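You operate a simulated robot arm through the tools that you are given. There is no shell and no other tool. Be economical: measure what you need, move in short steps, check, and stop when the job is done.

You run a simulated robot arm. Do the job below in one go: nothing can be reset, and whatever is moved stays where it is left.

## Task
Put things in order on the top of the sampling bench. At the end: the white prism cloth stands on top of the white drier pot with the green top; the yellow cradle tag marked thick stands where the teal pail setting block stood; the teal pail setting block stands where the white prism cloth stood; the yellow eyelet drum tag (marked "LIGHT") stands where the yellow cradle tag marked thick stood; whatever was shut is shut again. Leave all else as you found it, and nothing knocked over.

It is judged by the outcome, as a careful person would: the job done as asked, and still so three seconds after it is handed in. It fails if anything else is knocked over, pushed out of place, dropped, spilled or broken. Flat cloth is picked up by pressing the open fingertips on it (5 to 10 N) and closing them slowly along it; thin cloth reads only 2 to 8 mm in the jaws.

## Robot
A 7-joint arm with a two-finger parallel gripper, fixed in place. Base frame: the origin is at the foot of the arm, x ahead of it, y to its left, z up; the work surface is at about z = 0.86. Readings come in m, rad, newtons and seconds.
With the tool pointing down near the work surface it reaches from about 0.24 to 0.68 m from the base axis. Its first joint turns from -1.152 to 1.152 rad. Payload 2.4 kg.
The TCP is the grasp point between the finger pads, 0.03 m short of the fingertips. In the tool frame z runs along the fingers and y along their closing line. Largest opening 0.094 m; finger width 0.028, thickness 0.01; the body of the gripper, 0.05 by 0.096 m, starts 0.055 m behind the TCP.
Orientation is that of the tool frame in the base frame, as [roll, pitch, yaw] about the fixed x, y, z axes, in that order (R = Rz(yaw) Ry(pitch) Rx(roll)). With the fingers straight down and closing along the base's y, the tool's x points along the base's -x, its y along +y and its z along -z.

## Interface
- The arm moves only by the tool apply_moves. Its argument "series" is a list of rows, each a list of 7 numbers: the turn, a rotation vector about the tool's x, y, z in degrees, then the shift along the tool's x, y, z in m, then the opening in per cent of the stroke, from 0 (shut) to 100 (fully open). In form: [[wx, wy, wz, dx, dy, dz, jaw], ...]. A call has 1 to 10 rows; each row is the pose to reach, as a shift and turn from the pose commanded when the call began, along the tool's axes at that moment. Each row takes 0.2 s and may step no farther than 0.05 m and 0.15 rad from the row before; otherwise, or with a gripper value out of range, the whole call is refused. A pose out of reach is approached as far as the arm can. The call stops where the force on the tool passes 40 N (or 10 N more than at its start, if that is more) or the arm is blocked; 0.2 s more then pass. Each finger travels about 0.153 m/s and halts on what it meets, pressing with about 28 N; the grip force reading is that of the motor and also rises with nothing between the fingers. The clock runs only during rows and for 0.2 s after the last one: add rows that repeat a pose to give the fingers time. The reply holds the time, the measured pose of the TCP, the force on the tool along the base axes, the opening and the grip force, in the units named above and with some noise.
- Cameras (640 x 400 px; columns grow to the right, rows downward): "scene" is fixed at [0.0396, 0.4832, 1.4322]; the picture's right is [-0.71, -0.70, 0.00], its down [-0.48, 0.49, -0.73] and it looks along [0.51, -0.52, -0.68] (base axes); focal length 338 px, centre (320, 200). "wrist" rides on the gripper at [0.076, 0.014, -0.102] in the tool frame; the picture's right is [-0.18, 0.98, 0.00], its down [-0.75, -0.14, -0.64] and it looks along [-0.63, -0.12, 0.77] (tool axes); focal length 243 px, centre (320, 200). There is no depth. A picture from a camera that has moved, and an enlarged one, comes with that camera's place and axes in the base frame and with its lens.
- grab_frame(camera): a new picture of that camera. No time passes.
- close_up(camera, box): a new picture of the part [left, top, right, bottom] of that camera's present view, enlarged. No time passes.
- job_done(): hands the job in; it is judged then, once.

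Work in short steps. Places have to be worked out from the pictures, the camera data and where the tool is seen: move nearer, look again, correct. Check each grasp and each placing, and mend what went wrong. You have 120 turns and 76 pictures in all, those below and enlarged ones among them. Open the gripper and draw the arm clear of the work before you hand the job in, unless the task says otherwise; then end with one line.

The tools are called after "Request:" as a command line: name --pt "numbers of a row" for each row, then --argument value for the rest, lists and objects as JSON in quotes. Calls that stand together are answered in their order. apply_moves: Moves the arm, as the interface text tells. Its arguments: {"type":"object","properties":{"series":{"type":"array"}},"required":["series"]} The other tools are called the same way: grab_frame (camera) takes a picture; close_up (camera, box) takes an enlarged picture of a part of a camera's view; job_done () hands the job in.

At the start:

```text
time_s: 0.0
tcp_pos: [0.3042, -0.1123, 1.1134]
ee_rot: [-3.14, 0.001, -3.141]
contact_force: [-0.3, 0.0, -0.4]
width: 0.0944
gripper_force: 0.0
```

scene: 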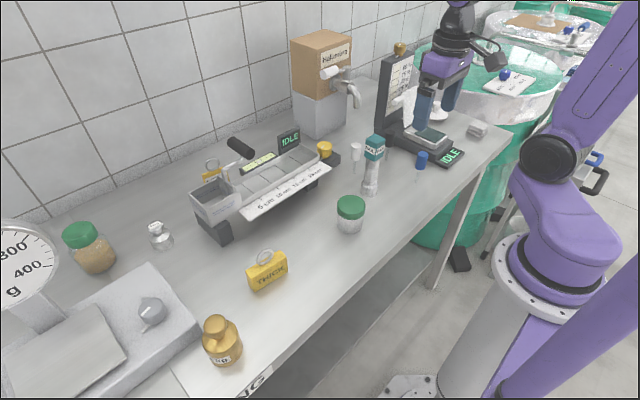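
wrist: 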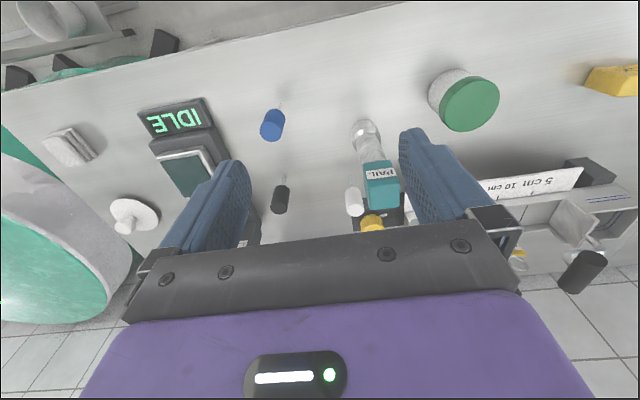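

I start by enlarging parts of the scene view to identify each of the named objects.

Request:
close_up --camera "scene" --box '[180, 120, 400, 300]'

Request:
close_up --camera "scene" --box '[350, 40, 550, 200]'

Request:
close_up --camera "scene" --box '[0, 200, 300, 400]'

```text
2.22 times, centred on (290, 210) of scene
camera zoom: at [0.0396, 0.4832, 1.4322], right [-0.71, -0.7, 0.0], down [-0.48, 0.49, -0.73], along [0.51, -0.52, -0.68], focal length 752 px, centre (387, 178)
```

zoom: 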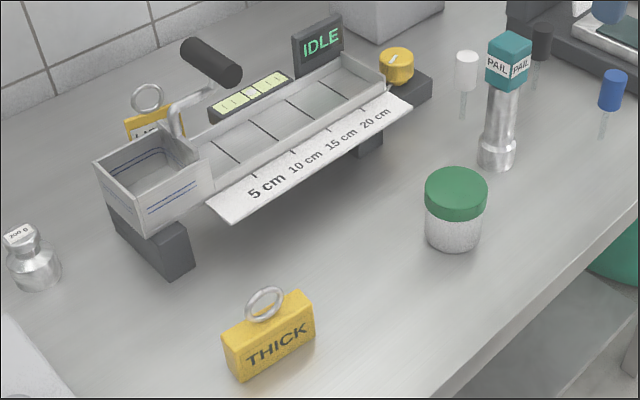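

```text
2.50 times, centred on (450, 120) of scene
camera zoom: at [0.0396, 0.4832, 1.4322], right [-0.71, -0.7, 0.0], down [-0.48, 0.49, -0.73], along [0.51, -0.52, -0.68], focal length 846 px, centre (-5, 400)
```

zoom: 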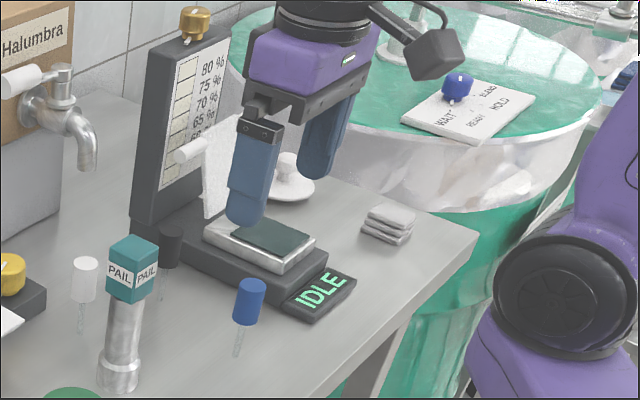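

```text
2.00 times, centred on (150, 300) of scene
camera zoom: at [0.0396, 0.4832, 1.4322], right [-0.71, -0.7, 0.0], down [-0.48, 0.49, -0.73], along [0.51, -0.52, -0.68], focal length 676 px, centre (660, 0)
```

zoom: 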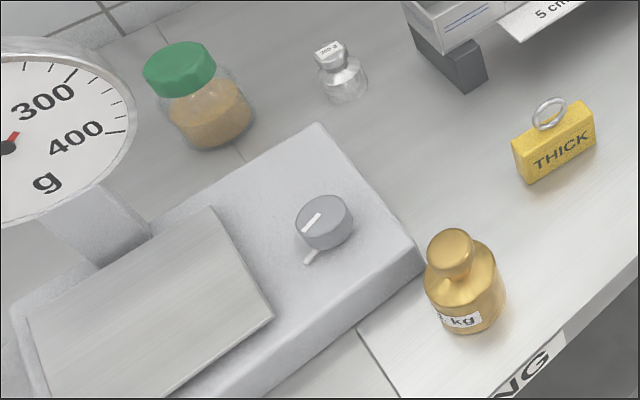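

The cloth stands near (0.33,-0.52), PAIL near (0.40,-0.07), the pot near (0.36,0.06) and THICK near (0.375,0.29). LIGHT is behind the trough. I move the arm left at height to look at it with the wrist camera.

Request:
apply_moves --pt "0 0 0 0 0.045 -0.01 100" --pt "0 0 0 0 0.09 -0.02 100" --pt "0 0 0 0 0.135 -0.03 100" --pt "0 0 0 0 0.18 -0.04 100" --pt "0 0 0 0 0.225 -0.05 100" --pt "0 0 0 0 0.27 -0.06 100" --pt "0 0 0 0 0.31 -0.06 100"

Request:
grab_frame --camera "wrist"

Request:
grab_frame --camera "scene"

```text
time_s: 1.6
tcp_pos: [0.3035, 0.1996, 1.175]
ee_rot: [3.141, -0.001, 3.14]
contact_force: [-0.5, -0.7, -0.4]
width: 0.094
gripper_force: 0.0
```

```text
70 pictures are left
camera wrist: at [0.228, 0.2137, 1.2773], right [0.19, 0.98, 0.0], down [0.75, -0.14, 0.64], along [0.63, -0.12, -0.77], focal length 243 px, centre (320, 200)
```

wrist: 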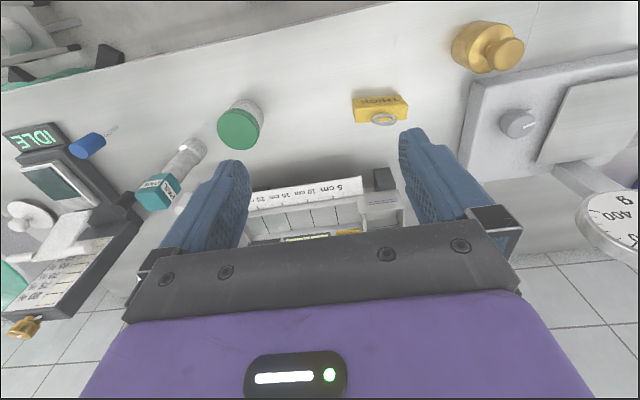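

```text
69 pictures are left
```

scene: 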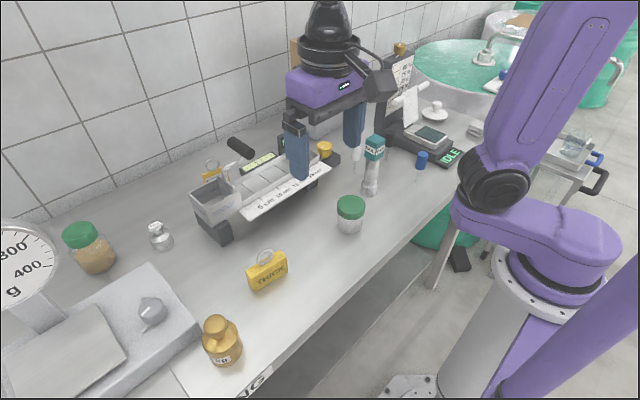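

LIGHT is hidden behind the gripper body in this view, so I move forward over the trough at height to look down behind it.

Request:
apply_moves --pt "0 0 0 -0.045 0.0 0 100" --pt "0 0 0 -0.09 0.0 0 100" --pt "0 0 0 -0.135 0.0 0 100" --pt "0 0 0 -0.18 0.0 0 100" --pt "0 0 0 -0.21 0.0 0 100"

Request:
grab_frame --camera "wrist"

```text
time_s: 2.8
tcp_pos: [0.5159, 0.1983, 1.1743]
ee_rot: [3.141, 0.0, -3.141]
contact_force: [-0.1, 0.1, -0.3]
width: 0.0938
gripper_force: 0.2
```

```text
68 pictures are left
camera wrist: at [0.4396, 0.2129, 1.2778], right [0.18, 0.98, 0.0], down [0.75, -0.14, 0.64], along [0.63, -0.12, -0.77], focal length 243 px, centre (320, 200)
```

wrist: 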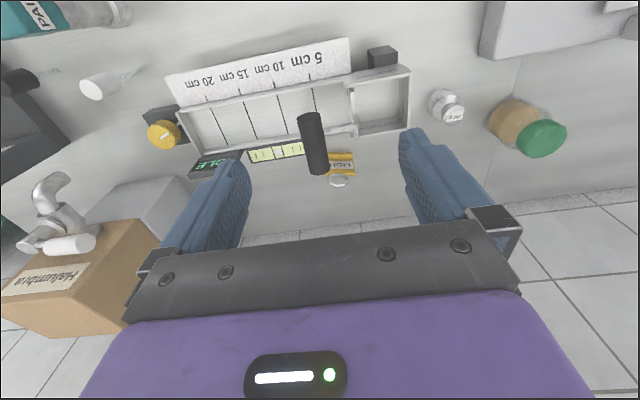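

Request:
close_up --camera "wrist" --box '[140, 30, 440, 220]'

Request:
close_up --camera "scene" --box '[190, 130, 270, 190]'

```text
2.11 times, centred on (290, 125) of wrist
camera zoom: at [0.4396, 0.2129, 1.2778], right [0.18, 0.98, 0.0], down [0.75, -0.14, 0.64], along [0.63, -0.12, -0.77], focal length 511 px, centre (383, 358)
```

zoom: 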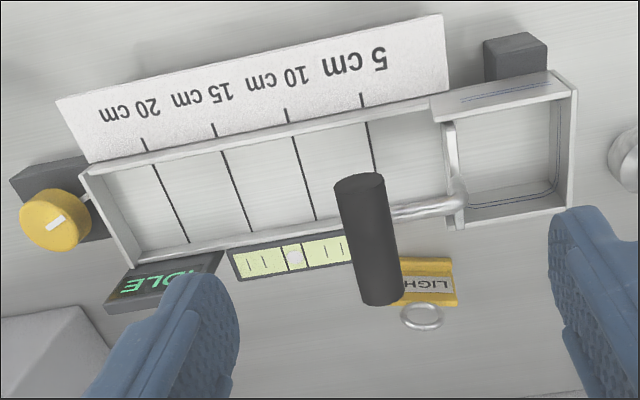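

```text
6.67 times, centred on (230, 160) of scene
camera zoom: at [0.0396, 0.4832, 1.4322], right [-0.71, -0.7, 0.0], down [-0.48, 0.49, -0.73], along [0.51, -0.52, -0.68], focal length 2255 px, centre (920, 467)
```

zoom: 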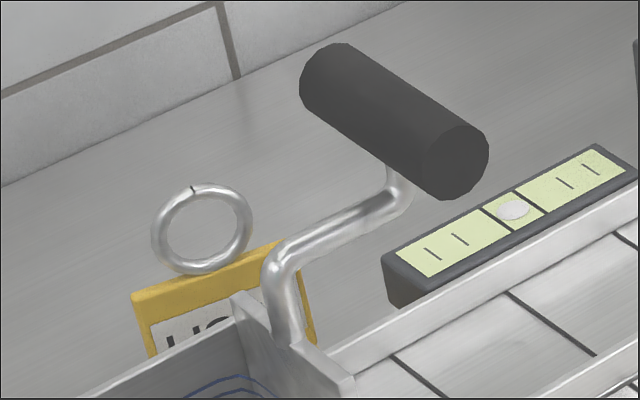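

The ring of LIGHT triangulates to about (0.674, 0.20, 0.947), standing behind the trough and clear of the handle. The cloth comes first, so I back off and travel toward it at height.

Request:
apply_moves --pt "0 0 0 0.045 0 0 100" --pt "0 0 0 0.09 0 0 100" --pt "0 0 0 0.135 0 0 100" --pt "0 0 0 0.18 0 0 100" --pt "0 0 0 0.215 -0.03 0 100" --pt "0 0 0 0.22 -0.075 0 100" --pt "0 0 0 0.22 -0.12 0 100" --pt "0 0 0 0.22 -0.165 0 100" --pt "0 0 0 0.22 -0.21 0 100" --pt "0 0 0 0.22 -0.255 0 100"

Request:
apply_moves --pt "0 0 0 0 -0.045 0 100" --pt "0 0 0 0 -0.09 0 100" --pt "0 0 0 0 -0.135 0 100" --pt "0 0 0 0 -0.18 0 100" --pt "0 0 0 0 -0.225 0 100" --pt "0 0 0 0 -0.27 0 100" --pt "0 0 0 0 -0.315 0 100" --pt "0 0 0 0 -0.36 0 100" --pt "0 0 0 0.02 -0.395 0.02 100"

Request:
grab_frame --camera "wrist"

```text
time_s: 5.0
tcp_pos: [0.2937, -0.0575, 1.1739]
ee_rot: [-3.14, 0.001, -3.141]
contact_force: [-1.5, -0.8, 0.2]
width: 0.0936
gripper_force: 0.1
```

```text
time_s: 7.0
tcp_pos: [0.2714, -0.4516, 1.1522]
ee_rot: [3.141, -0.001, 3.141]
contact_force: [-0.1, 0.0, 0.2]
width: 0.094
gripper_force: 0.2
```

```text
65 pictures are left
camera wrist: at [0.1972, -0.4368, 1.2554], right [0.18, 0.98, 0.0], down [0.75, -0.14, 0.64], along [0.63, -0.12, -0.77], focal length 243 px, centre (320, 200)
```

wrist: 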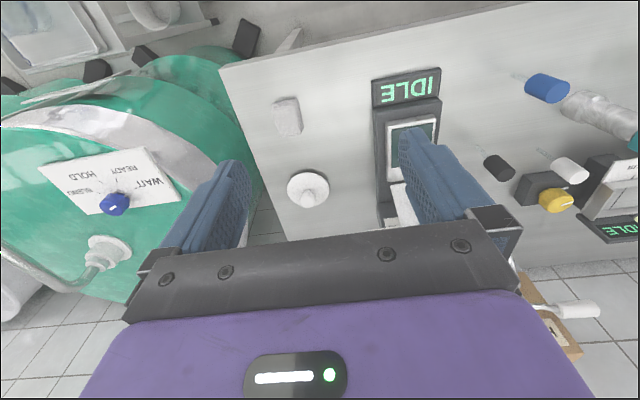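

Request:
close_up --camera "wrist" --box '[230, 60, 390, 160]'

Request:
close_up --camera "scene" --box '[440, 100, 520, 150]'

Request:
close_up --camera "scene" --box '[320, 120, 416, 180]'

```text
4.00 times, centred on (310, 110) of wrist
camera zoom: at [0.1972, -0.4368, 1.2554], right [0.18, 0.98, 0.0], down [0.75, -0.14, 0.64], along [0.63, -0.12, -0.77], focal length 970 px, centre (360, 560)
```

zoom: 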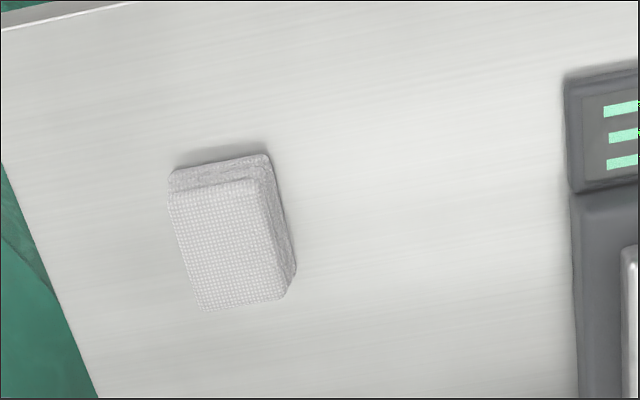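

```text
8.00 times, centred on (480, 125) of scene
camera zoom: at [0.0396, 0.4831, 1.4322], right [-0.71, -0.7, 0.0], down [-0.48, 0.49, -0.73], along [0.51, -0.52, -0.68], focal length 2706 px, centre (-960, 800)
```

zoom: 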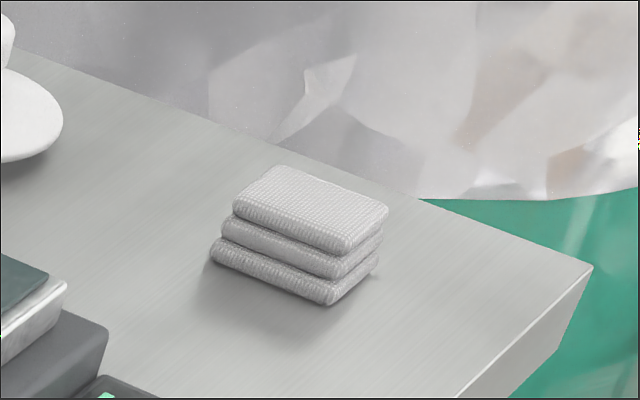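

```text
6.67 times, centred on (368, 150) of scene
camera zoom: at [0.0396, 0.4831, 1.4322], right [-0.71, -0.7, 0.0], down [-0.48, 0.49, -0.73], along [0.51, -0.52, -0.68], focal length 2255 px, centre (0, 533)
```

zoom: 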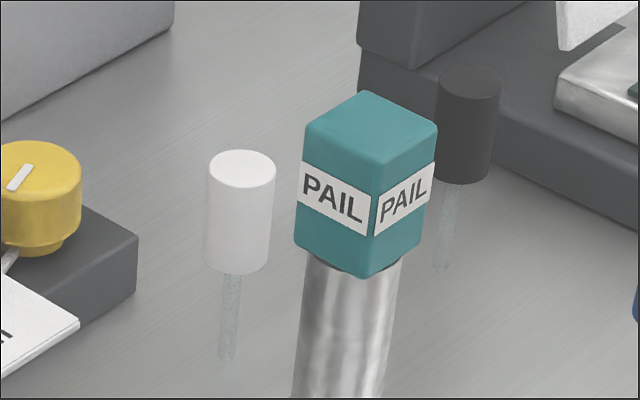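

The cloth is a folded stack about 36 mm (y) by 47 mm (x) and 30 mm high, aligned with the base axes and centred near (0.333, -0.513). I go above it with the jaw at 65 % and check.

Request:
apply_moves --pt "0 0 0 -0.03 -0.03 0 65" --pt "0 0 0 -0.062 -0.061 0.01 65" --pt "0 0 0 -0.062 -0.061 0.055 65" --pt "0 0 0 -0.062 -0.061 0.1 65" --pt "0 0 0 -0.062 -0.061 0.145 65" --pt "0 0 0 -0.062 -0.061 0.18 65"

Request:
grab_frame --camera "wrist"

Request:
grab_frame --camera "scene"

```text
time_s: 8.4
tcp_pos: [0.3346, -0.511, 0.9725]
ee_rot: [-3.141, 0.0, -3.141]
contact_force: [0.5, 0.5, -0.3]
width: 0.061
gripper_force: 0.0
```

```text
61 pictures are left
camera wrist: at [0.2594, -0.4966, 1.0752], right [0.18, 0.98, 0.0], down [0.75, -0.14, 0.64], along [0.63, -0.12, -0.77], focal length 243 px, centre (320, 200)
```

wrist: 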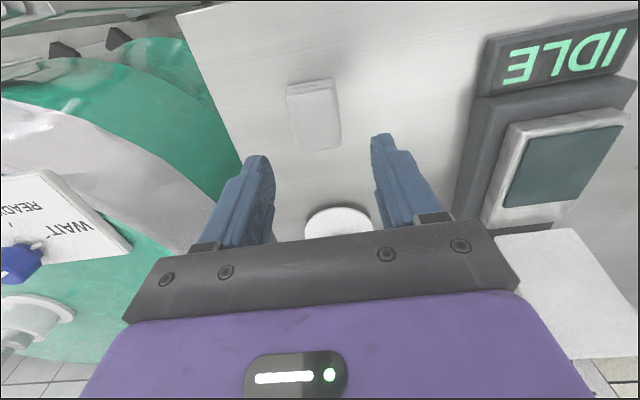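

```text
60 pictures are left
```

scene: 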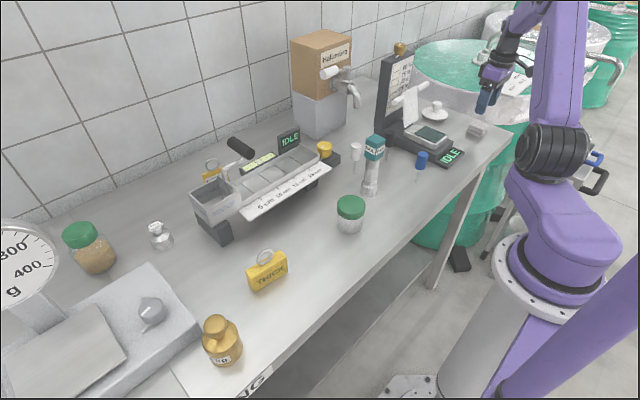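

The stack sits between the fingers in y. I descend with small corrections to put the fingertips just above the bench.

Request:
apply_moves --pt "0 0 0 0.004 -0.002 0.03 65" --pt "0 0 0 0.004 -0.002 0.055 65" --pt "0 0 0 0.004 -0.002 0.073 65" --pt "0 0 0 0.004 -0.002 0.076 65" --pt "0 0 0 0.004 -0.002 0.076 55" --pt "0 0 0 0.004 -0.002 0.076 45" --pt "0 0 0 0.004 -0.002 0.076 37" --pt "0 0 0 0.004 -0.002 0.076 30" --pt "0 0 0 0.004 -0.002 0.076 22" --pt "0 0 0 0.004 -0.002 0.076 15"

Request:
grab_frame --camera "wrist"

```text
time_s: 10.6
tcp_pos: [0.3309, -0.5139, 0.897]
ee_rot: [3.14, 0.0, 3.142]
contact_force: [0.5, -1.6, 0.4]
width: 0.0408
gripper_force: 28.0
```

```text
59 pictures are left
camera wrist: at [0.2562, -0.499, 0.9998], right [0.18, 0.98, 0.0], down [0.75, -0.14, 0.64], along [0.63, -0.12, -0.77], focal length 243 px, centre (320, 200)
```

wrist: 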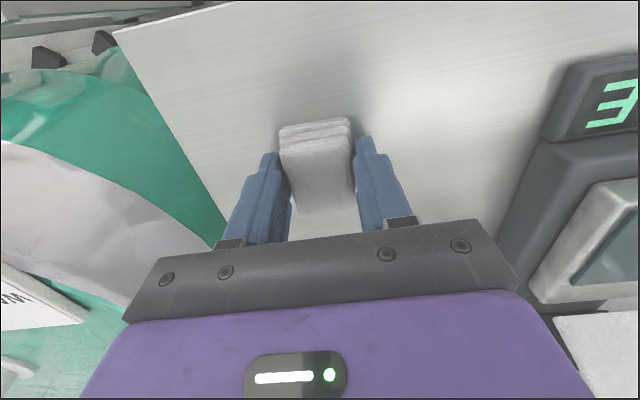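

The cloth is gripped at 41 mm with 28 N. I lift it straight up and check that it comes along.

Request:
apply_moves --pt "0 0 0 0 0 -0.02 15" --pt "0 0 0 0 0 -0.05 15" --pt "0 0 0 0 0 -0.095 15" --pt "0 0 0 0 0 -0.14 15" --pt "0 0 0 0 0 -0.18 15" --pt "0 0 0 0 0 -0.22 15"

Request:
grab_frame --camera "wrist"

```text
time_s: 12.0
tcp_pos: [0.3322, -0.5146, 1.1205]
ee_rot: [3.139, 0.0, -3.142]
contact_force: [0.2, 1.2, 0.1]
width: 0.0409
gripper_force: 28.0
```

```text
58 pictures are left
camera wrist: at [0.2567, -0.4999, 1.2233], right [0.18, 0.98, 0.0], down [0.75, -0.14, 0.64], along [0.63, -0.12, -0.77], focal length 243 px, centre (320, 200)
```

wrist: 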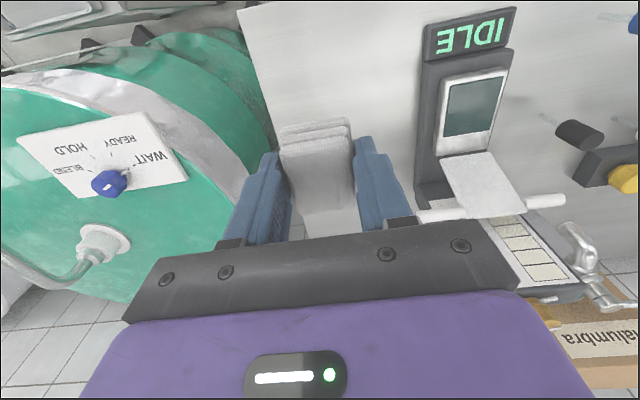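

The cloth is in hand. I carry it toward the pot at a safe height.

Request:
apply_moves --pt "0 0 0 0.02 0.04 -0.01 15" --pt "0 0 0 0.04 0.08 -0.01 15" --pt "0 0 0 0.05 0.125 -0.01 15" --pt "0 0 0 0.05 0.17 -0.01 15" --pt "0 0 0 0.05 0.215 -0.01 15" --pt "0 0 0 0.05 0.26 -0.01 15" --pt "0 0 0 0.05 0.305 -0.01 15" --pt "0 0 0 0.05 0.35 -0.01 15" --pt "0 0 0 0.05 0.395 -0.01 15" --pt "0 0 0 0.05 0.44 -0.01 15"

Request:
apply_moves --pt "0 0 0 0 0.045 0 15" --pt "0 0 0 0 0.09 0 15" --pt "0 0 0 0 0.128 0 15"

Request:
grab_frame --camera "wrist"

Request:
close_up --camera "scene" --box '[310, 180, 390, 240]'

```text
time_s: 14.2
tcp_pos: [0.2825, -0.0764, 1.129]
ee_rot: [-3.141, 0.0, -3.14]
contact_force: [-0.3, -0.5, -1.0]
width: 0.0412
gripper_force: 28.6
```

```text
time_s: 15.0
tcp_pos: [0.2815, 0.054, 1.1266]
ee_rot: [3.141, 0.0, 3.139]
contact_force: [1.6, 0.1, 0.1]
width: 0.0409
gripper_force: 28.0
```

```text
57 pictures are left
camera wrist: at [0.2058, 0.0685, 1.2297], right [0.18, 0.98, 0.0], down [0.75, -0.14, 0.64], along [0.63, -0.12, -0.77], focal length 243 px, centre (320, 200)
```

wrist: 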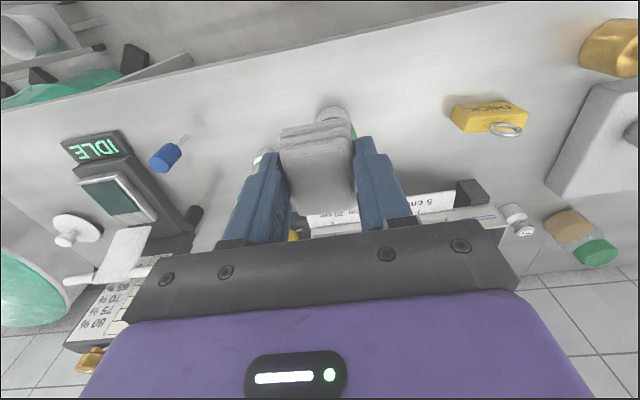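

```text
6.67 times, centred on (350, 210) of scene
camera zoom: at [0.0396, 0.4831, 1.4322], right [-0.71, -0.7, 0.0], down [-0.48, 0.49, -0.73], along [0.51, -0.52, -0.68], focal length 2255 px, centre (120, 133)
```

zoom: 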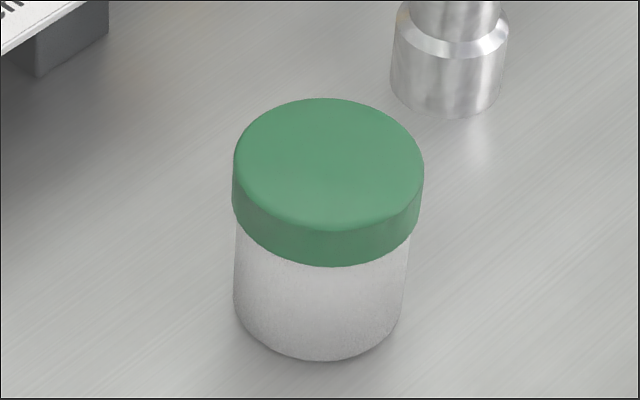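

I place the lid centre near (0.358, 0.060), top at about z 0.92 to 0.93. I move the cloth over it and stop a few centimetres above to compare.

Request:
apply_moves --pt "0 0 0 -0.04 0.003 0 15" --pt "0 0 0 -0.0765 0.006 0.01 15" --pt "0 0 0 -0.0765 0.006 0.05 15" --pt "0 0 0 -0.0765 0.006 0.09 15" --pt "0 0 0 -0.0765 0.006 0.125 15"

Request:
close_up --camera "scene" --box '[290, 130, 418, 240]'

Request:
grab_frame --camera "wrist"

```text
time_s: 16.2
tcp_pos: [0.3591, 0.0598, 1.0036]
ee_rot: [-3.141, 0.0, 3.141]
contact_force: [-0.3, 1.1, -1.3]
width: 0.0409
gripper_force: 28.0
```

```text
3.64 times, centred on (354, 185) of scene
camera zoom: at [0.0396, 0.4832, 1.4322], right [-0.71, -0.7, 0.0], down [-0.48, 0.49, -0.73], along [0.51, -0.52, -0.68], focal length 1230 px, centre (196, 254)
```

zoom: 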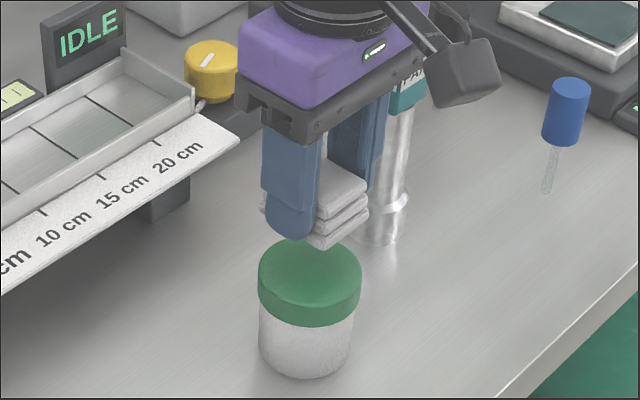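

```text
54 pictures are left
camera wrist: at [0.283, 0.0731, 1.1062], right [0.18, 0.98, 0.0], down [0.75, -0.14, 0.64], along [0.63, -0.12, -0.77], focal length 243 px, centre (320, 200)
```

wrist: 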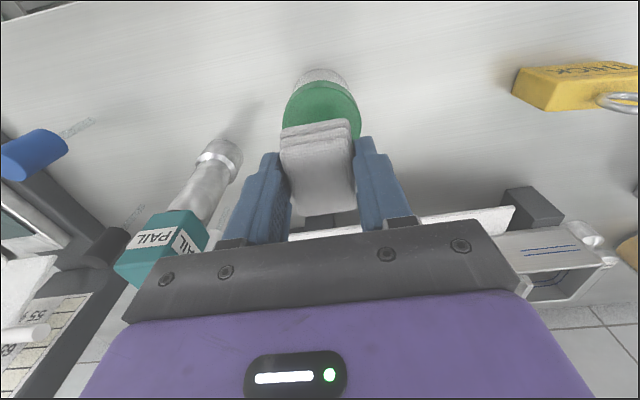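

The lid is centred under the cloth at (0.359, 0.059), matching the TCP. I lower it gently in small steps.

Request:
apply_moves --pt "0 0 0 0 0 0.015 15" --pt "0 0 0 0 0 0.027 15" --pt "0 0 0 0 0 0.033 15" --pt "0 0 0 0 0 0.036 15"

Request:
close_up --camera "scene" --box '[310, 160, 390, 240]'

```text
time_s: 17.2
tcp_pos: [0.3603, 0.0573, 0.9674]
ee_rot: [-3.14, 0.001, -3.141]
contact_force: [-1.2, 0.2, 3.8]
width: 0.0411
gripper_force: 27.2
```

```text
5.00 times, centred on (350, 200) of scene
camera zoom: at [0.0396, 0.4831, 1.4322], right [-0.71, -0.7, 0.0], down [-0.48, 0.49, -0.73], along [0.51, -0.52, -0.68], focal length 1691 px, centre (170, 200)
```

zoom: 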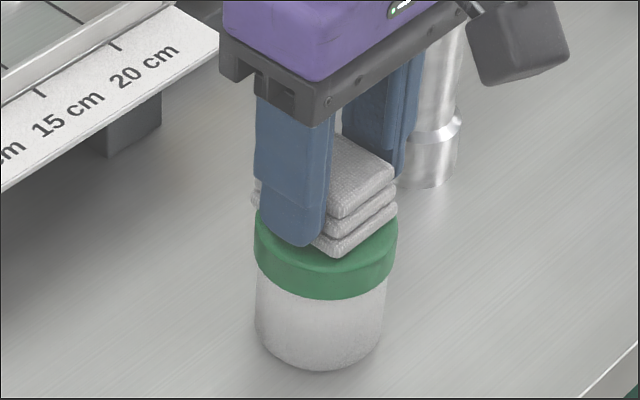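

Contact force of 3.8 N shows the cloth resting on the lid. I ease down 1 mm, open slowly and rise.

Request:
apply_moves --pt "0 0 0 0 0 0.001 15" --pt "0 0 0 0 0 0.001 44" --pt "0 0 0 0 0 0.001 50" --pt "0 0 0 0 0 0.001 58" --pt "0 0 0 0 0 0.001 62" --pt "0 0 0 0 0 -0.015 62" --pt "0 0 0 0 0 -0.045 62" --pt "0 0 0 0 0 -0.09 62" --pt "0 0 0 0.04 0 -0.11 62" --pt "0 0 0 0.08 0 -0.13 62"

Request:
close_up --camera "scene" --box '[310, 120, 420, 240]'

Request:
grab_frame --camera "wrist"

```text
time_s: 19.4
tcp_pos: [0.2784, 0.0584, 1.098]
ee_rot: [-3.141, 0.0, 3.141]
contact_force: [0.1, 0.0, -0.2]
width: 0.0584
gripper_force: 0.0
```

```text
3.33 times, centred on (365, 180) of scene
camera zoom: at [0.0397, 0.4832, 1.4322], right [-0.71, -0.7, 0.0], down [-0.48, 0.49, -0.73], along [0.51, -0.52, -0.68], focal length 1128 px, centre (170, 267)
```

zoom: 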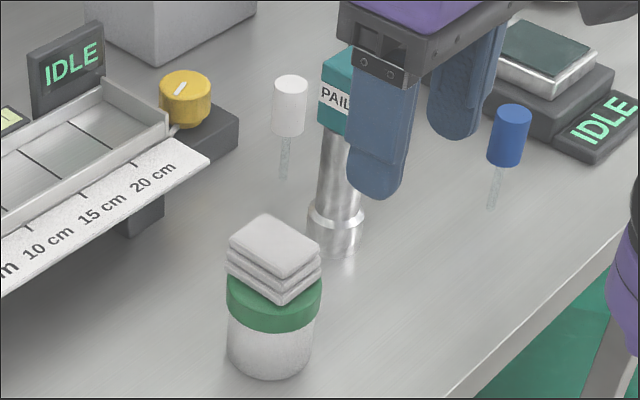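

```text
51 pictures are left
camera wrist: at [0.203, 0.0725, 1.1998], right [0.18, 0.98, 0.0], down [0.75, -0.14, 0.64], along [0.63, -0.12, -0.77], focal length 243 px, centre (320, 200)
```

wrist: 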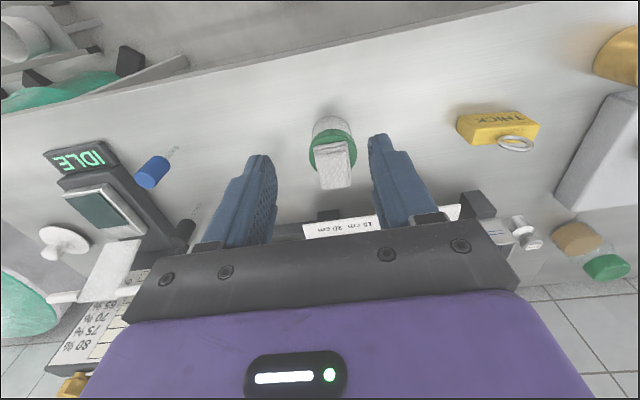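

The cloth sits centred on the green lid. Next is PAIL, whose column I put near (0.40, -0.062) with the teal block at z 0.98 to 1.02. I move above it and check.

Request:
apply_moves --pt "0 0 0 0 -0.045 -0.02 75" --pt "0 0 0 0 -0.09 -0.03 75" --pt "0 0 0 0 -0.12 -0.03 75" --pt "0 0 0 -0.045 -0.12 -0.03 75" --pt "0 0 0 -0.09 -0.12 -0.03 75" --pt "0 0 0 -0.1 -0.12 -0.03 75"

Request:
grab_frame --camera "wrist"

Request:
close_up --camera "scene" --box '[310, 90, 430, 210]'

```text
time_s: 20.8
tcp_pos: [0.379, -0.0614, 1.1258]
ee_rot: [-3.141, 0.0, -3.141]
contact_force: [0.3, 0.0, -0.3]
width: 0.0704
gripper_force: 0.0
```

```text
50 pictures are left
camera wrist: at [0.3038, -0.0464, 1.2273], right [0.18, 0.98, 0.0], down [0.75, -0.14, 0.64], along [0.63, -0.12, -0.77], focal length 243 px, centre (320, 200)
```

wrist: 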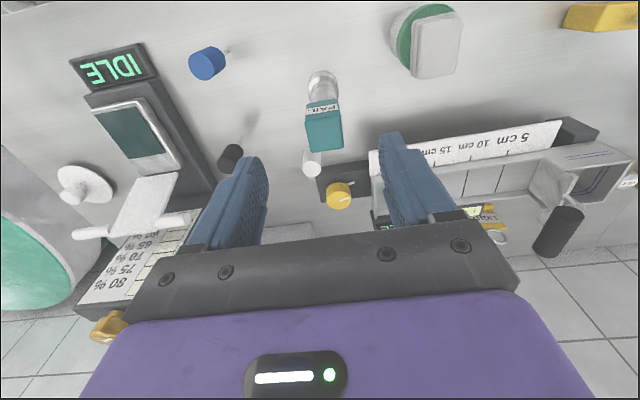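

```text
3.33 times, centred on (370, 150) of scene
camera zoom: at [0.0396, 0.4832, 1.4322], right [-0.71, -0.7, 0.0], down [-0.48, 0.49, -0.73], along [0.51, -0.52, -0.68], focal length 1128 px, centre (153, 367)
```

zoom: 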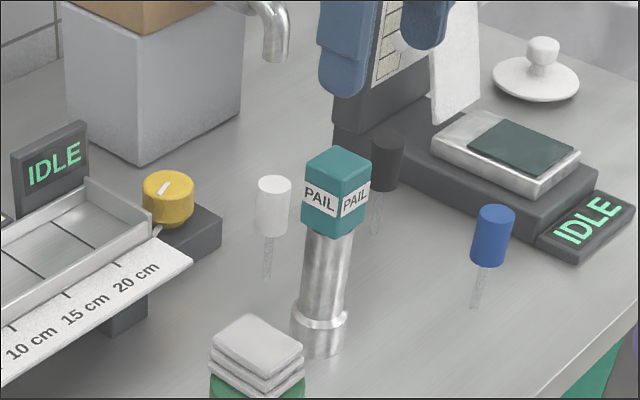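

The block top is at about (0.402, -0.061, 1.013) and axis-aligned. I move over it, descend and close.

Request:
apply_moves --pt "0 0 0 -0.023 0.001 0 75" --pt "0 0 0 -0.023 0.001 0.045 75" --pt "0 0 0 -0.023 0.001 0.09 75" --pt "0 0 0 -0.023 0.001 0.125 75" --pt "0 0 0 -0.023 0.001 0.133 75" --pt "0 0 0 -0.023 0.001 0.133 55" --pt "0 0 0 -0.023 0.001 0.133 42" --pt "0 0 0 -0.023 0.001 0.133 34" --pt "0 0 0 -0.023 0.001 0.133 26" --pt "0 0 0 -0.023 0.001 0.133 15"

Request:
close_up --camera "scene" --box '[310, 90, 430, 210]'

```text
time_s: 23.0
tcp_pos: [0.4018, -0.0601, 0.9949]
ee_rot: [3.141, 0.001, 3.142]
contact_force: [1.2, 0.0, -0.3]
width: 0.0371
gripper_force: 27.7
```

```text
3.33 times, centred on (370, 150) of scene
camera zoom: at [0.0397, 0.4831, 1.4322], right [-0.71, -0.7, 0.0], down [-0.48, 0.49, -0.73], along [0.51, -0.52, -0.68], focal length 1128 px, centre (153, 367)
```

zoom: 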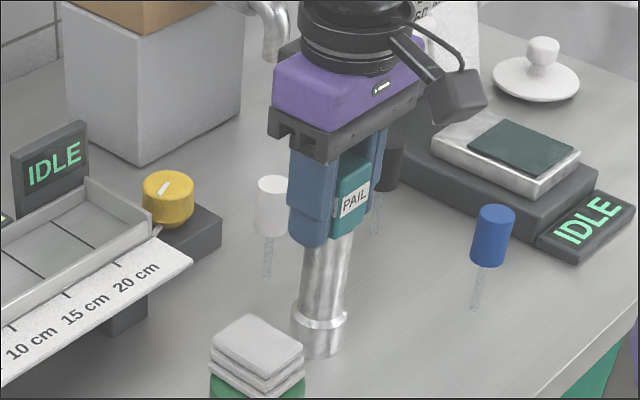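

The block is gripped at 37 mm with no sideways force, so PAIL's place is (0.402, -0.060). I lift a little to see whether the steel column comes with it.

Request:
apply_moves --pt "0 0 0 0 0 -0.01 15" --pt "0 0 0 0 0 -0.03 15" --pt "0 0 0 0 0 -0.05 15"

Request:
close_up --camera "scene" --box '[310, 90, 430, 210]'

```text
time_s: 23.8
tcp_pos: [0.4017, -0.0599, 1.0449]
ee_rot: [3.141, 0.001, 3.141]
contact_force: [0.0, 0.4, -3.7]
width: 0.0369
gripper_force: 28.1
```

```text
3.33 times, centred on (370, 150) of scene
camera zoom: at [0.0397, 0.4831, 1.4322], right [-0.71, -0.7, 0.0], down [-0.48, 0.49, -0.73], along [0.51, -0.52, -0.68], focal length 1128 px, centre (153, 367)
```

zoom: 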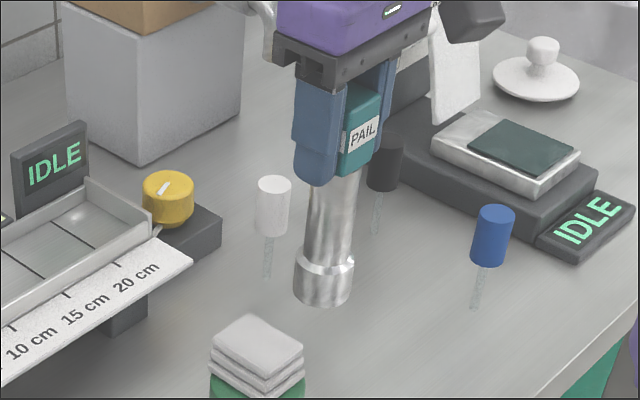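

The whole piece lifts as one. I raise it, draw back and carry it to the former cloth spot.

Request:
apply_moves --pt "0 0 0 0 0 -0.045 15" --pt "0 0 0 0.01 0 -0.09 15" --pt "0 0 0 0.045 0 -0.115 15" --pt "0 0 0 0.085 0 -0.115 15" --pt "0 0 0 0.11 -0.03 -0.115 15" --pt "0 0 0 0.11 -0.07 -0.115 15" --pt "0 0 0 0.11 -0.11 -0.115 15" --pt "0 0 0 0.11 -0.15 -0.115 15" --pt "0 0 0 0.11 -0.19 -0.115 15" --pt "0 0 0 0.11 -0.23 -0.115 15"

Request:
apply_moves --pt "0 0 0 0 -0.04 0 15" --pt "0 0 0 0 -0.08 0 15" --pt "0 0 0 0 -0.12 0 15" --pt "0 0 0 0 -0.16 0 15" --pt "0 0 0 0 -0.2 0 15" --pt "0 0 0 -0.02 -0.222 0 15" --pt "0 0 0 -0.04 -0.224 0.03 15" --pt "0 0 0 -0.04 -0.224 0.07 15" --pt "0 0 0 -0.04 -0.224 0.11 15"

Request:
grab_frame --camera "wrist"

Request:
close_up --camera "scene" --box '[400, 60, 540, 160]'

```text
time_s: 26.0
tcp_pos: [0.2929, -0.2931, 1.159]
ee_rot: [-3.141, 0.0, -3.141]
contact_force: [0.1, -0.6, -3.0]
width: 0.0372
gripper_force: 28.0
```

```text
time_s: 28.0
tcp_pos: [0.3321, -0.5145, 1.048]
ee_rot: [-3.141, -0.001, -3.14]
contact_force: [-0.1, -0.7, -3.0]
width: 0.0373
gripper_force: 27.5
```

```text
46 pictures are left
camera wrist: at [0.2572, -0.5001, 1.1515], right [0.18, 0.98, 0.0], down [0.75, -0.14, 0.64], along [0.63, -0.12, -0.77], focal length 243 px, centre (320, 200)
```

wrist: 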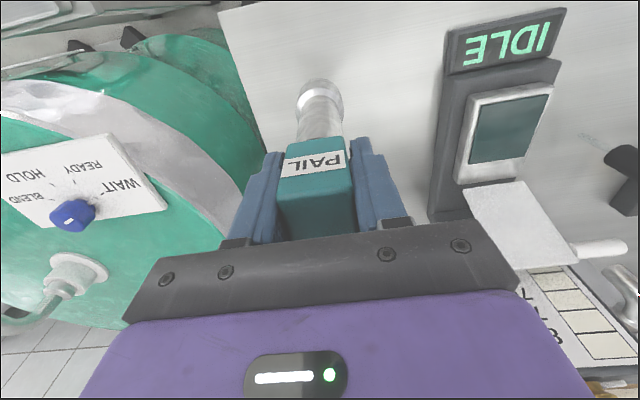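

```text
4.00 times, centred on (470, 110) of scene
camera zoom: at [0.0397, 0.4831, 1.4323], right [-0.71, -0.7, 0.0], down [-0.48, 0.49, -0.73], along [0.51, -0.52, -0.68], focal length 1353 px, centre (-280, 560)
```

zoom: 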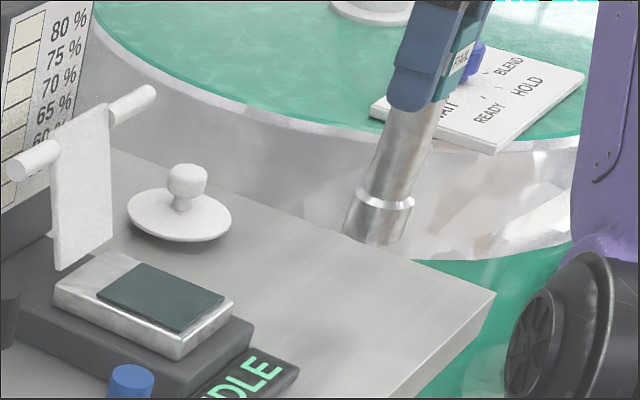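

It hangs above the cloth spot at (0.332, -0.5145). I lower it to contact height, expected at TCP z of about 0.995.

Request:
apply_moves --pt "0 0 0 0 0 0.025 15" --pt "0 0 0 0 0 0.042 15" --pt "0 0 0 0 0 0.05 15" --pt "0 0 0 0 0 0.052 15"

```text
time_s: 29.0
tcp_pos: [0.3323, -0.5132, 0.9965]
ee_rot: [-3.141, 0.002, -3.141]
contact_force: [-1.0, 0.5, -2.1]
width: 0.037
gripper_force: 27.8
```

Request:
apply_moves --pt "0 0 0 0 0 0.001 15" --pt "0 0 0 0 0 0.002 15"

```text
time_s: 29.6
tcp_pos: [0.3314, -0.5144, 0.9952]
ee_rot: [-3.142, 0.001, -3.141]
contact_force: [0.2, -0.3, -3.5]
width: 0.0374
gripper_force: 28.3
```

It still hangs, with -3.5 N on the tool. I continue down millimetre by millimetre.

Request:
apply_moves --pt "0 0 0 0 0 0.001 15" --pt "0 0 0 0 0 0.0015 15"

Request:
close_up --camera "scene" --box '[430, 80, 520, 150]'

```text
time_s: 30.2
tcp_pos: [0.3314, -0.5138, 0.9943]
ee_rot: [-3.14, 0.004, -3.14]
contact_force: [-1.1, 1.2, 8.9]
width: 0.037
gripper_force: 28.4
```

```text
5.71 times, centred on (475, 115) of scene
camera zoom: at [0.0395, 0.4833, 1.4322], right [-0.71, -0.7, 0.0], down [-0.48, 0.49, -0.73], along [0.51, -0.52, -0.68], focal length 1933 px, centre (-566, 686)
```

zoom: 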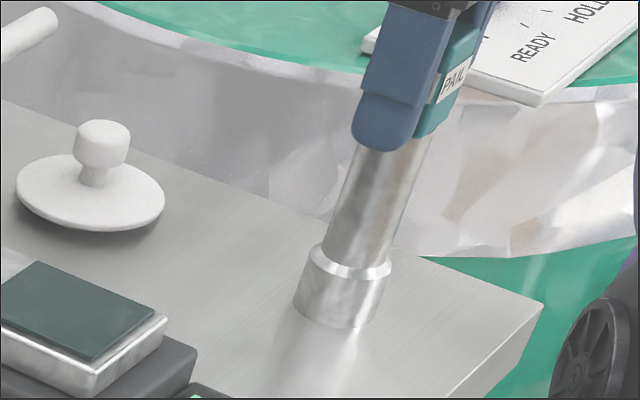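

Contact at 8.9 N: PAIL stands on the bench. I release slowly and rise straight up.

Request:
apply_moves --pt "0 0 0 0 0 -0.0005 36" --pt "0 0 0 0 0 -0.0005 45" --pt "0 0 0 0 0 -0.0005 58" --pt "0 0 0 0 0 -0.0005 72" --pt "0 0 0 0 0 -0.0005 75" --pt "0 0 0 0 0 -0.03 75" --pt "0 0 0 0 0 -0.07 75" --pt "0 0 0 0 0 -0.115 75" --pt "0 0 0 0.03 0.02 -0.14 75" --pt "0 0 0 0.05 0.06 -0.14 75"

Request:
close_up --camera "scene" --box '[400, 60, 540, 160]'

```text
time_s: 32.4
tcp_pos: [0.2807, -0.4533, 1.134]
ee_rot: [3.141, 0.0, 3.141]
contact_force: [0.3, 0.3, 0.3]
width: 0.0705
gripper_force: 0.0
```

```text
4.00 times, centred on (470, 110) of scene
camera zoom: at [0.0396, 0.4831, 1.4322], right [-0.71, -0.7, 0.0], down [-0.48, 0.49, -0.73], along [0.51, -0.52, -0.68], focal length 1353 px, centre (-280, 560)
```

zoom: 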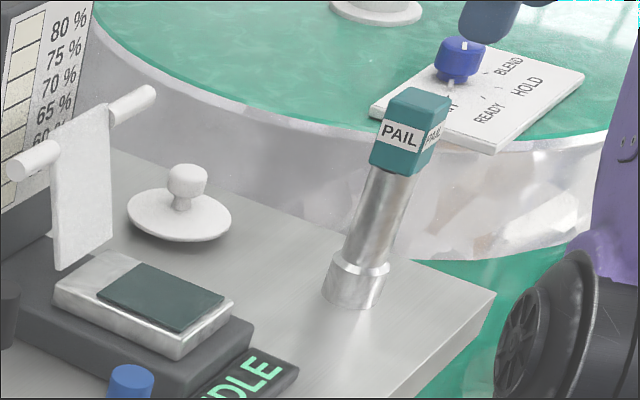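

PAIL stands in place. I now travel to the THICK tag.

Request:
apply_moves --pt "0 0 0 0 0.048 0 90" --pt "0 0 0 0 0.096 0 90" --pt "0 0 0 0 0.144 0 90" --pt "0 0 0 0 0.192 0 90" --pt "0 0 0 0 0.24 0 90" --pt "0 0 0 0 0.288 0 90" --pt "0 0 0 0 0.336 0 90" --pt "0 0 0 0 0.384 0 90" --pt "0 0 0 0 0.432 0 90" --pt "0 0 0 0 0.48 0 90"

Request:
apply_moves --pt "0 0 0 0 0.048 0 90" --pt "0 0 0 0 0.096 0 90" --pt "0 0 0 0 0.144 0 90" --pt "0 0 0 0 0.192 0 90" --pt "0 0 0 0 0.24 0 90"

Request:
grab_frame --camera "wrist"

Request:
close_up --camera "scene" --box '[220, 230, 320, 310]'

```text
time_s: 34.6
tcp_pos: [0.2825, 0.0277, 1.1341]
ee_rot: [3.141, 0.0, 3.141]
contact_force: [-0.4, 0.7, 0.8]
width: 0.0845
gripper_force: 0.0
```

```text
time_s: 35.8
tcp_pos: [0.282, 0.2682, 1.1337]
ee_rot: [3.141, 0.0, 3.141]
contact_force: [-0.2, 0.8, 0.2]
width: 0.0847
gripper_force: 0.1
```

```text
42 pictures are left
camera wrist: at [0.2058, 0.2825, 1.2368], right [0.18, 0.98, 0.0], down [0.75, -0.14, 0.64], along [0.63, -0.12, -0.77], focal length 243 px, centre (320, 200)
```

wrist: 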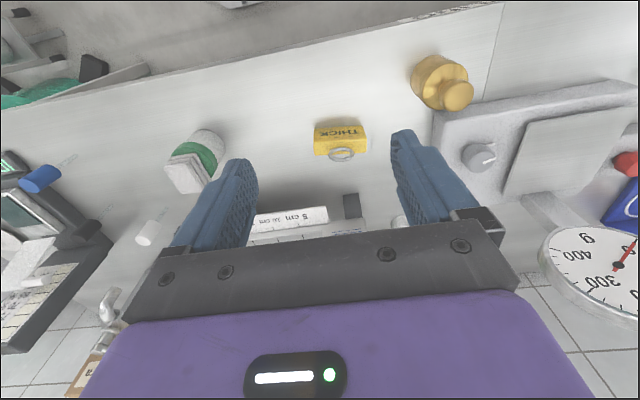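

```text
5.00 times, centred on (270, 270) of scene
camera zoom: at [0.0396, 0.4831, 1.4322], right [-0.71, -0.7, 0.0], down [-0.48, 0.49, -0.73], along [0.51, -0.52, -0.68], focal length 1691 px, centre (570, -150)
```

zoom: 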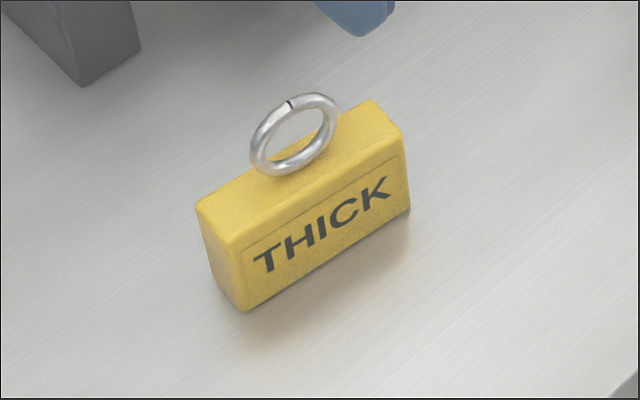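

THICK is about 77 mm long, 23 mm thick and 45 mm high, turned about 8°, with its centre near (0.383, 0.281). I turn the tool 8° and go above it fully open to grip it by its ends.

Request:
apply_moves --pt "0 0 4 -0.045 0.006 0 100" --pt "0 0 8 -0.09 0.012 0 100" --pt "0 0 8 -0.101 0.012 0.045 100" --pt "0 0 8 -0.101 0.012 0.09 100" --pt "0 0 8 -0.101 0.012 0.12 100"

Request:
grab_frame --camera "wrist"

Request:
close_up --camera "scene" --box '[220, 200, 345, 310]'

```text
time_s: 37.0
tcp_pos: [0.3855, 0.2781, 1.0121]
ee_rot: [-3.141, 0.0, 3.001]
contact_force: [-0.1, -0.4, 0.3]
width: 0.094
gripper_force: 0.0
```

```text
40 pictures are left
camera wrist: at [0.3114, 0.3032, 1.1161], right [0.32, 0.95, 0.0], down [0.73, -0.24, 0.64], along [0.61, -0.2, -0.77], focal length 243 px, centre (320, 200)
```

wrist: 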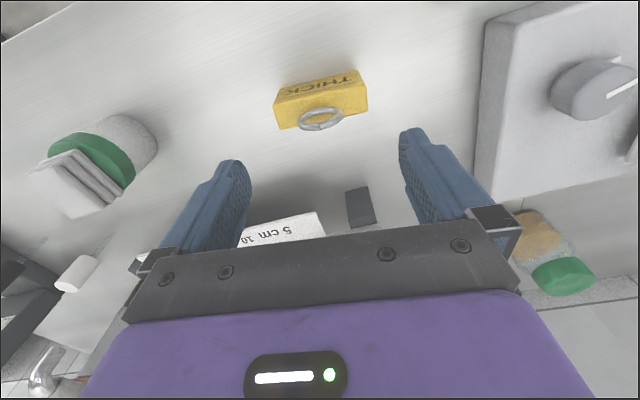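

```text
3.64 times, centred on (282, 255) of scene
camera zoom: at [0.0396, 0.4832, 1.4322], right [-0.71, -0.7, 0.0], down [-0.48, 0.49, -0.73], along [0.51, -0.52, -0.68], focal length 1230 px, centre (456, 0)
```

zoom: 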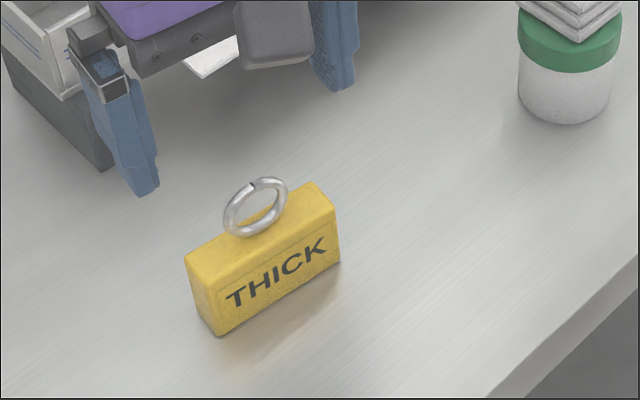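

I take a closer look to refine the tag's centre and yaw.

Request:
close_up --camera "wrist" --box '[256, 50, 384, 140]'

```text
4.44 times, centred on (320, 95) of wrist
camera zoom: at [0.3114, 0.3032, 1.1161], right [0.32, 0.95, 0.0], down [0.73, -0.24, 0.64], along [0.61, -0.2, -0.77], focal length 1078 px, centre (320, 667)
```

zoom: 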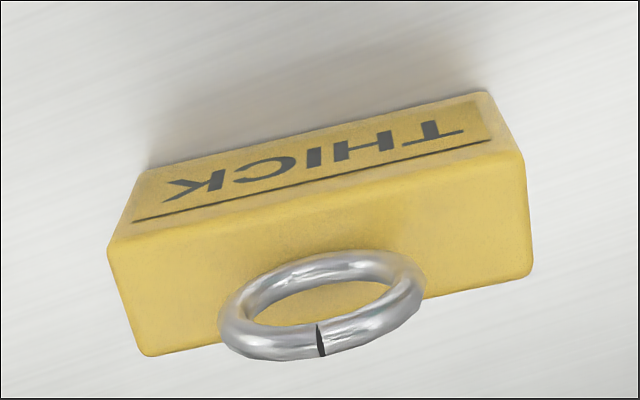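

The tag's centre refines to (0.381, 0.281) with a yaw of 6.7° and a length of 79 mm. I correct and descend around its ends.

Request:
apply_moves --pt "0 0 -1.2 0.0046 0.0021 0.01 100" --pt "0 0 -1.2 0.0046 0.0021 0.045 100" --pt "0 0 -1.2 0.0046 0.0021 0.075 100" --pt "0 0 -1.2 0.0046 0.0021 0.095 100" --pt "0 0 -1.2 0.0046 0.0021 0.105 100" --pt "0 0 -1.2 0.0046 0.0021 0.112 100"

Request:
grab_frame --camera "wrist"

```text
time_s: 38.4
tcp_pos: [0.3801, 0.2802, 0.9012]
ee_rot: [3.142, 0.0, 3.023]
contact_force: [0.1, 0.3, 0.5]
width: 0.094
gripper_force: 0.0
```

```text
37 pictures are left
camera wrist: at [0.3052, 0.3043, 1.0035], right [0.3, 0.95, 0.0], down [0.73, -0.23, 0.64], along [0.61, -0.19, -0.77], focal length 243 px, centre (320, 200)
```

wrist: 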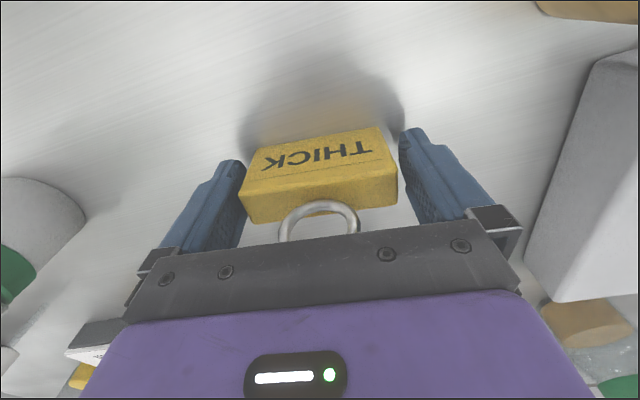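

The tag is between the fingers and there is no contact. I close slowly.

Request:
apply_moves --pt "0 0 0 0 0 0 92" --pt "0 0 0 0 0 0 86" --pt "0 0 0 0 0 0 80" --pt "0 0 0 0 0 0 70" --pt "0 0 0 0 0 0 60"

```text
time_s: 39.6
tcp_pos: [0.3786, 0.2809, 0.9011]
ee_rot: [3.141, 0.001, 3.021]
contact_force: [0.5, -0.1, -0.8]
width: 0.0836
gripper_force: 27.7
```

It is gripped at 84 mm. THICK's place is therefore (0.381, 0.281), yaw 6.7°. I lift it.

Request:
apply_moves --pt "0 0 0 0 0 -0.01 60" --pt "0 0 0 0 0 -0.04 60" --pt "0 0 0 0 0 -0.085 60" --pt "0 0 0 0 0 -0.13 60" --pt "0 0 0 0 0 -0.17 60"

Request:
grab_frame --camera "scene"

```text
time_s: 40.8
tcp_pos: [0.3774, 0.2823, 1.0694]
ee_rot: [3.14, 0.001, 3.023]
contact_force: [-0.1, 0.4, -1.1]
width: 0.0836
gripper_force: 28.3
```

```text
36 pictures are left
```

scene: 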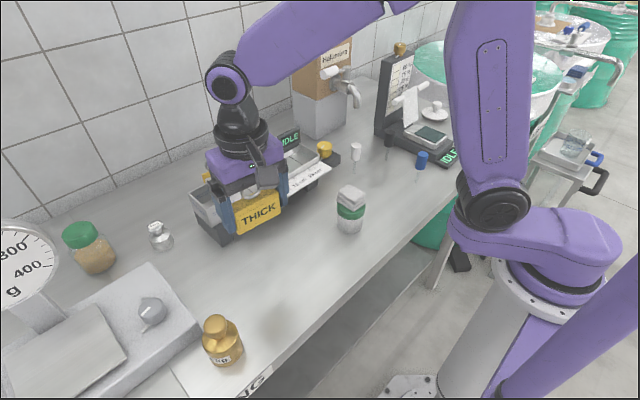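

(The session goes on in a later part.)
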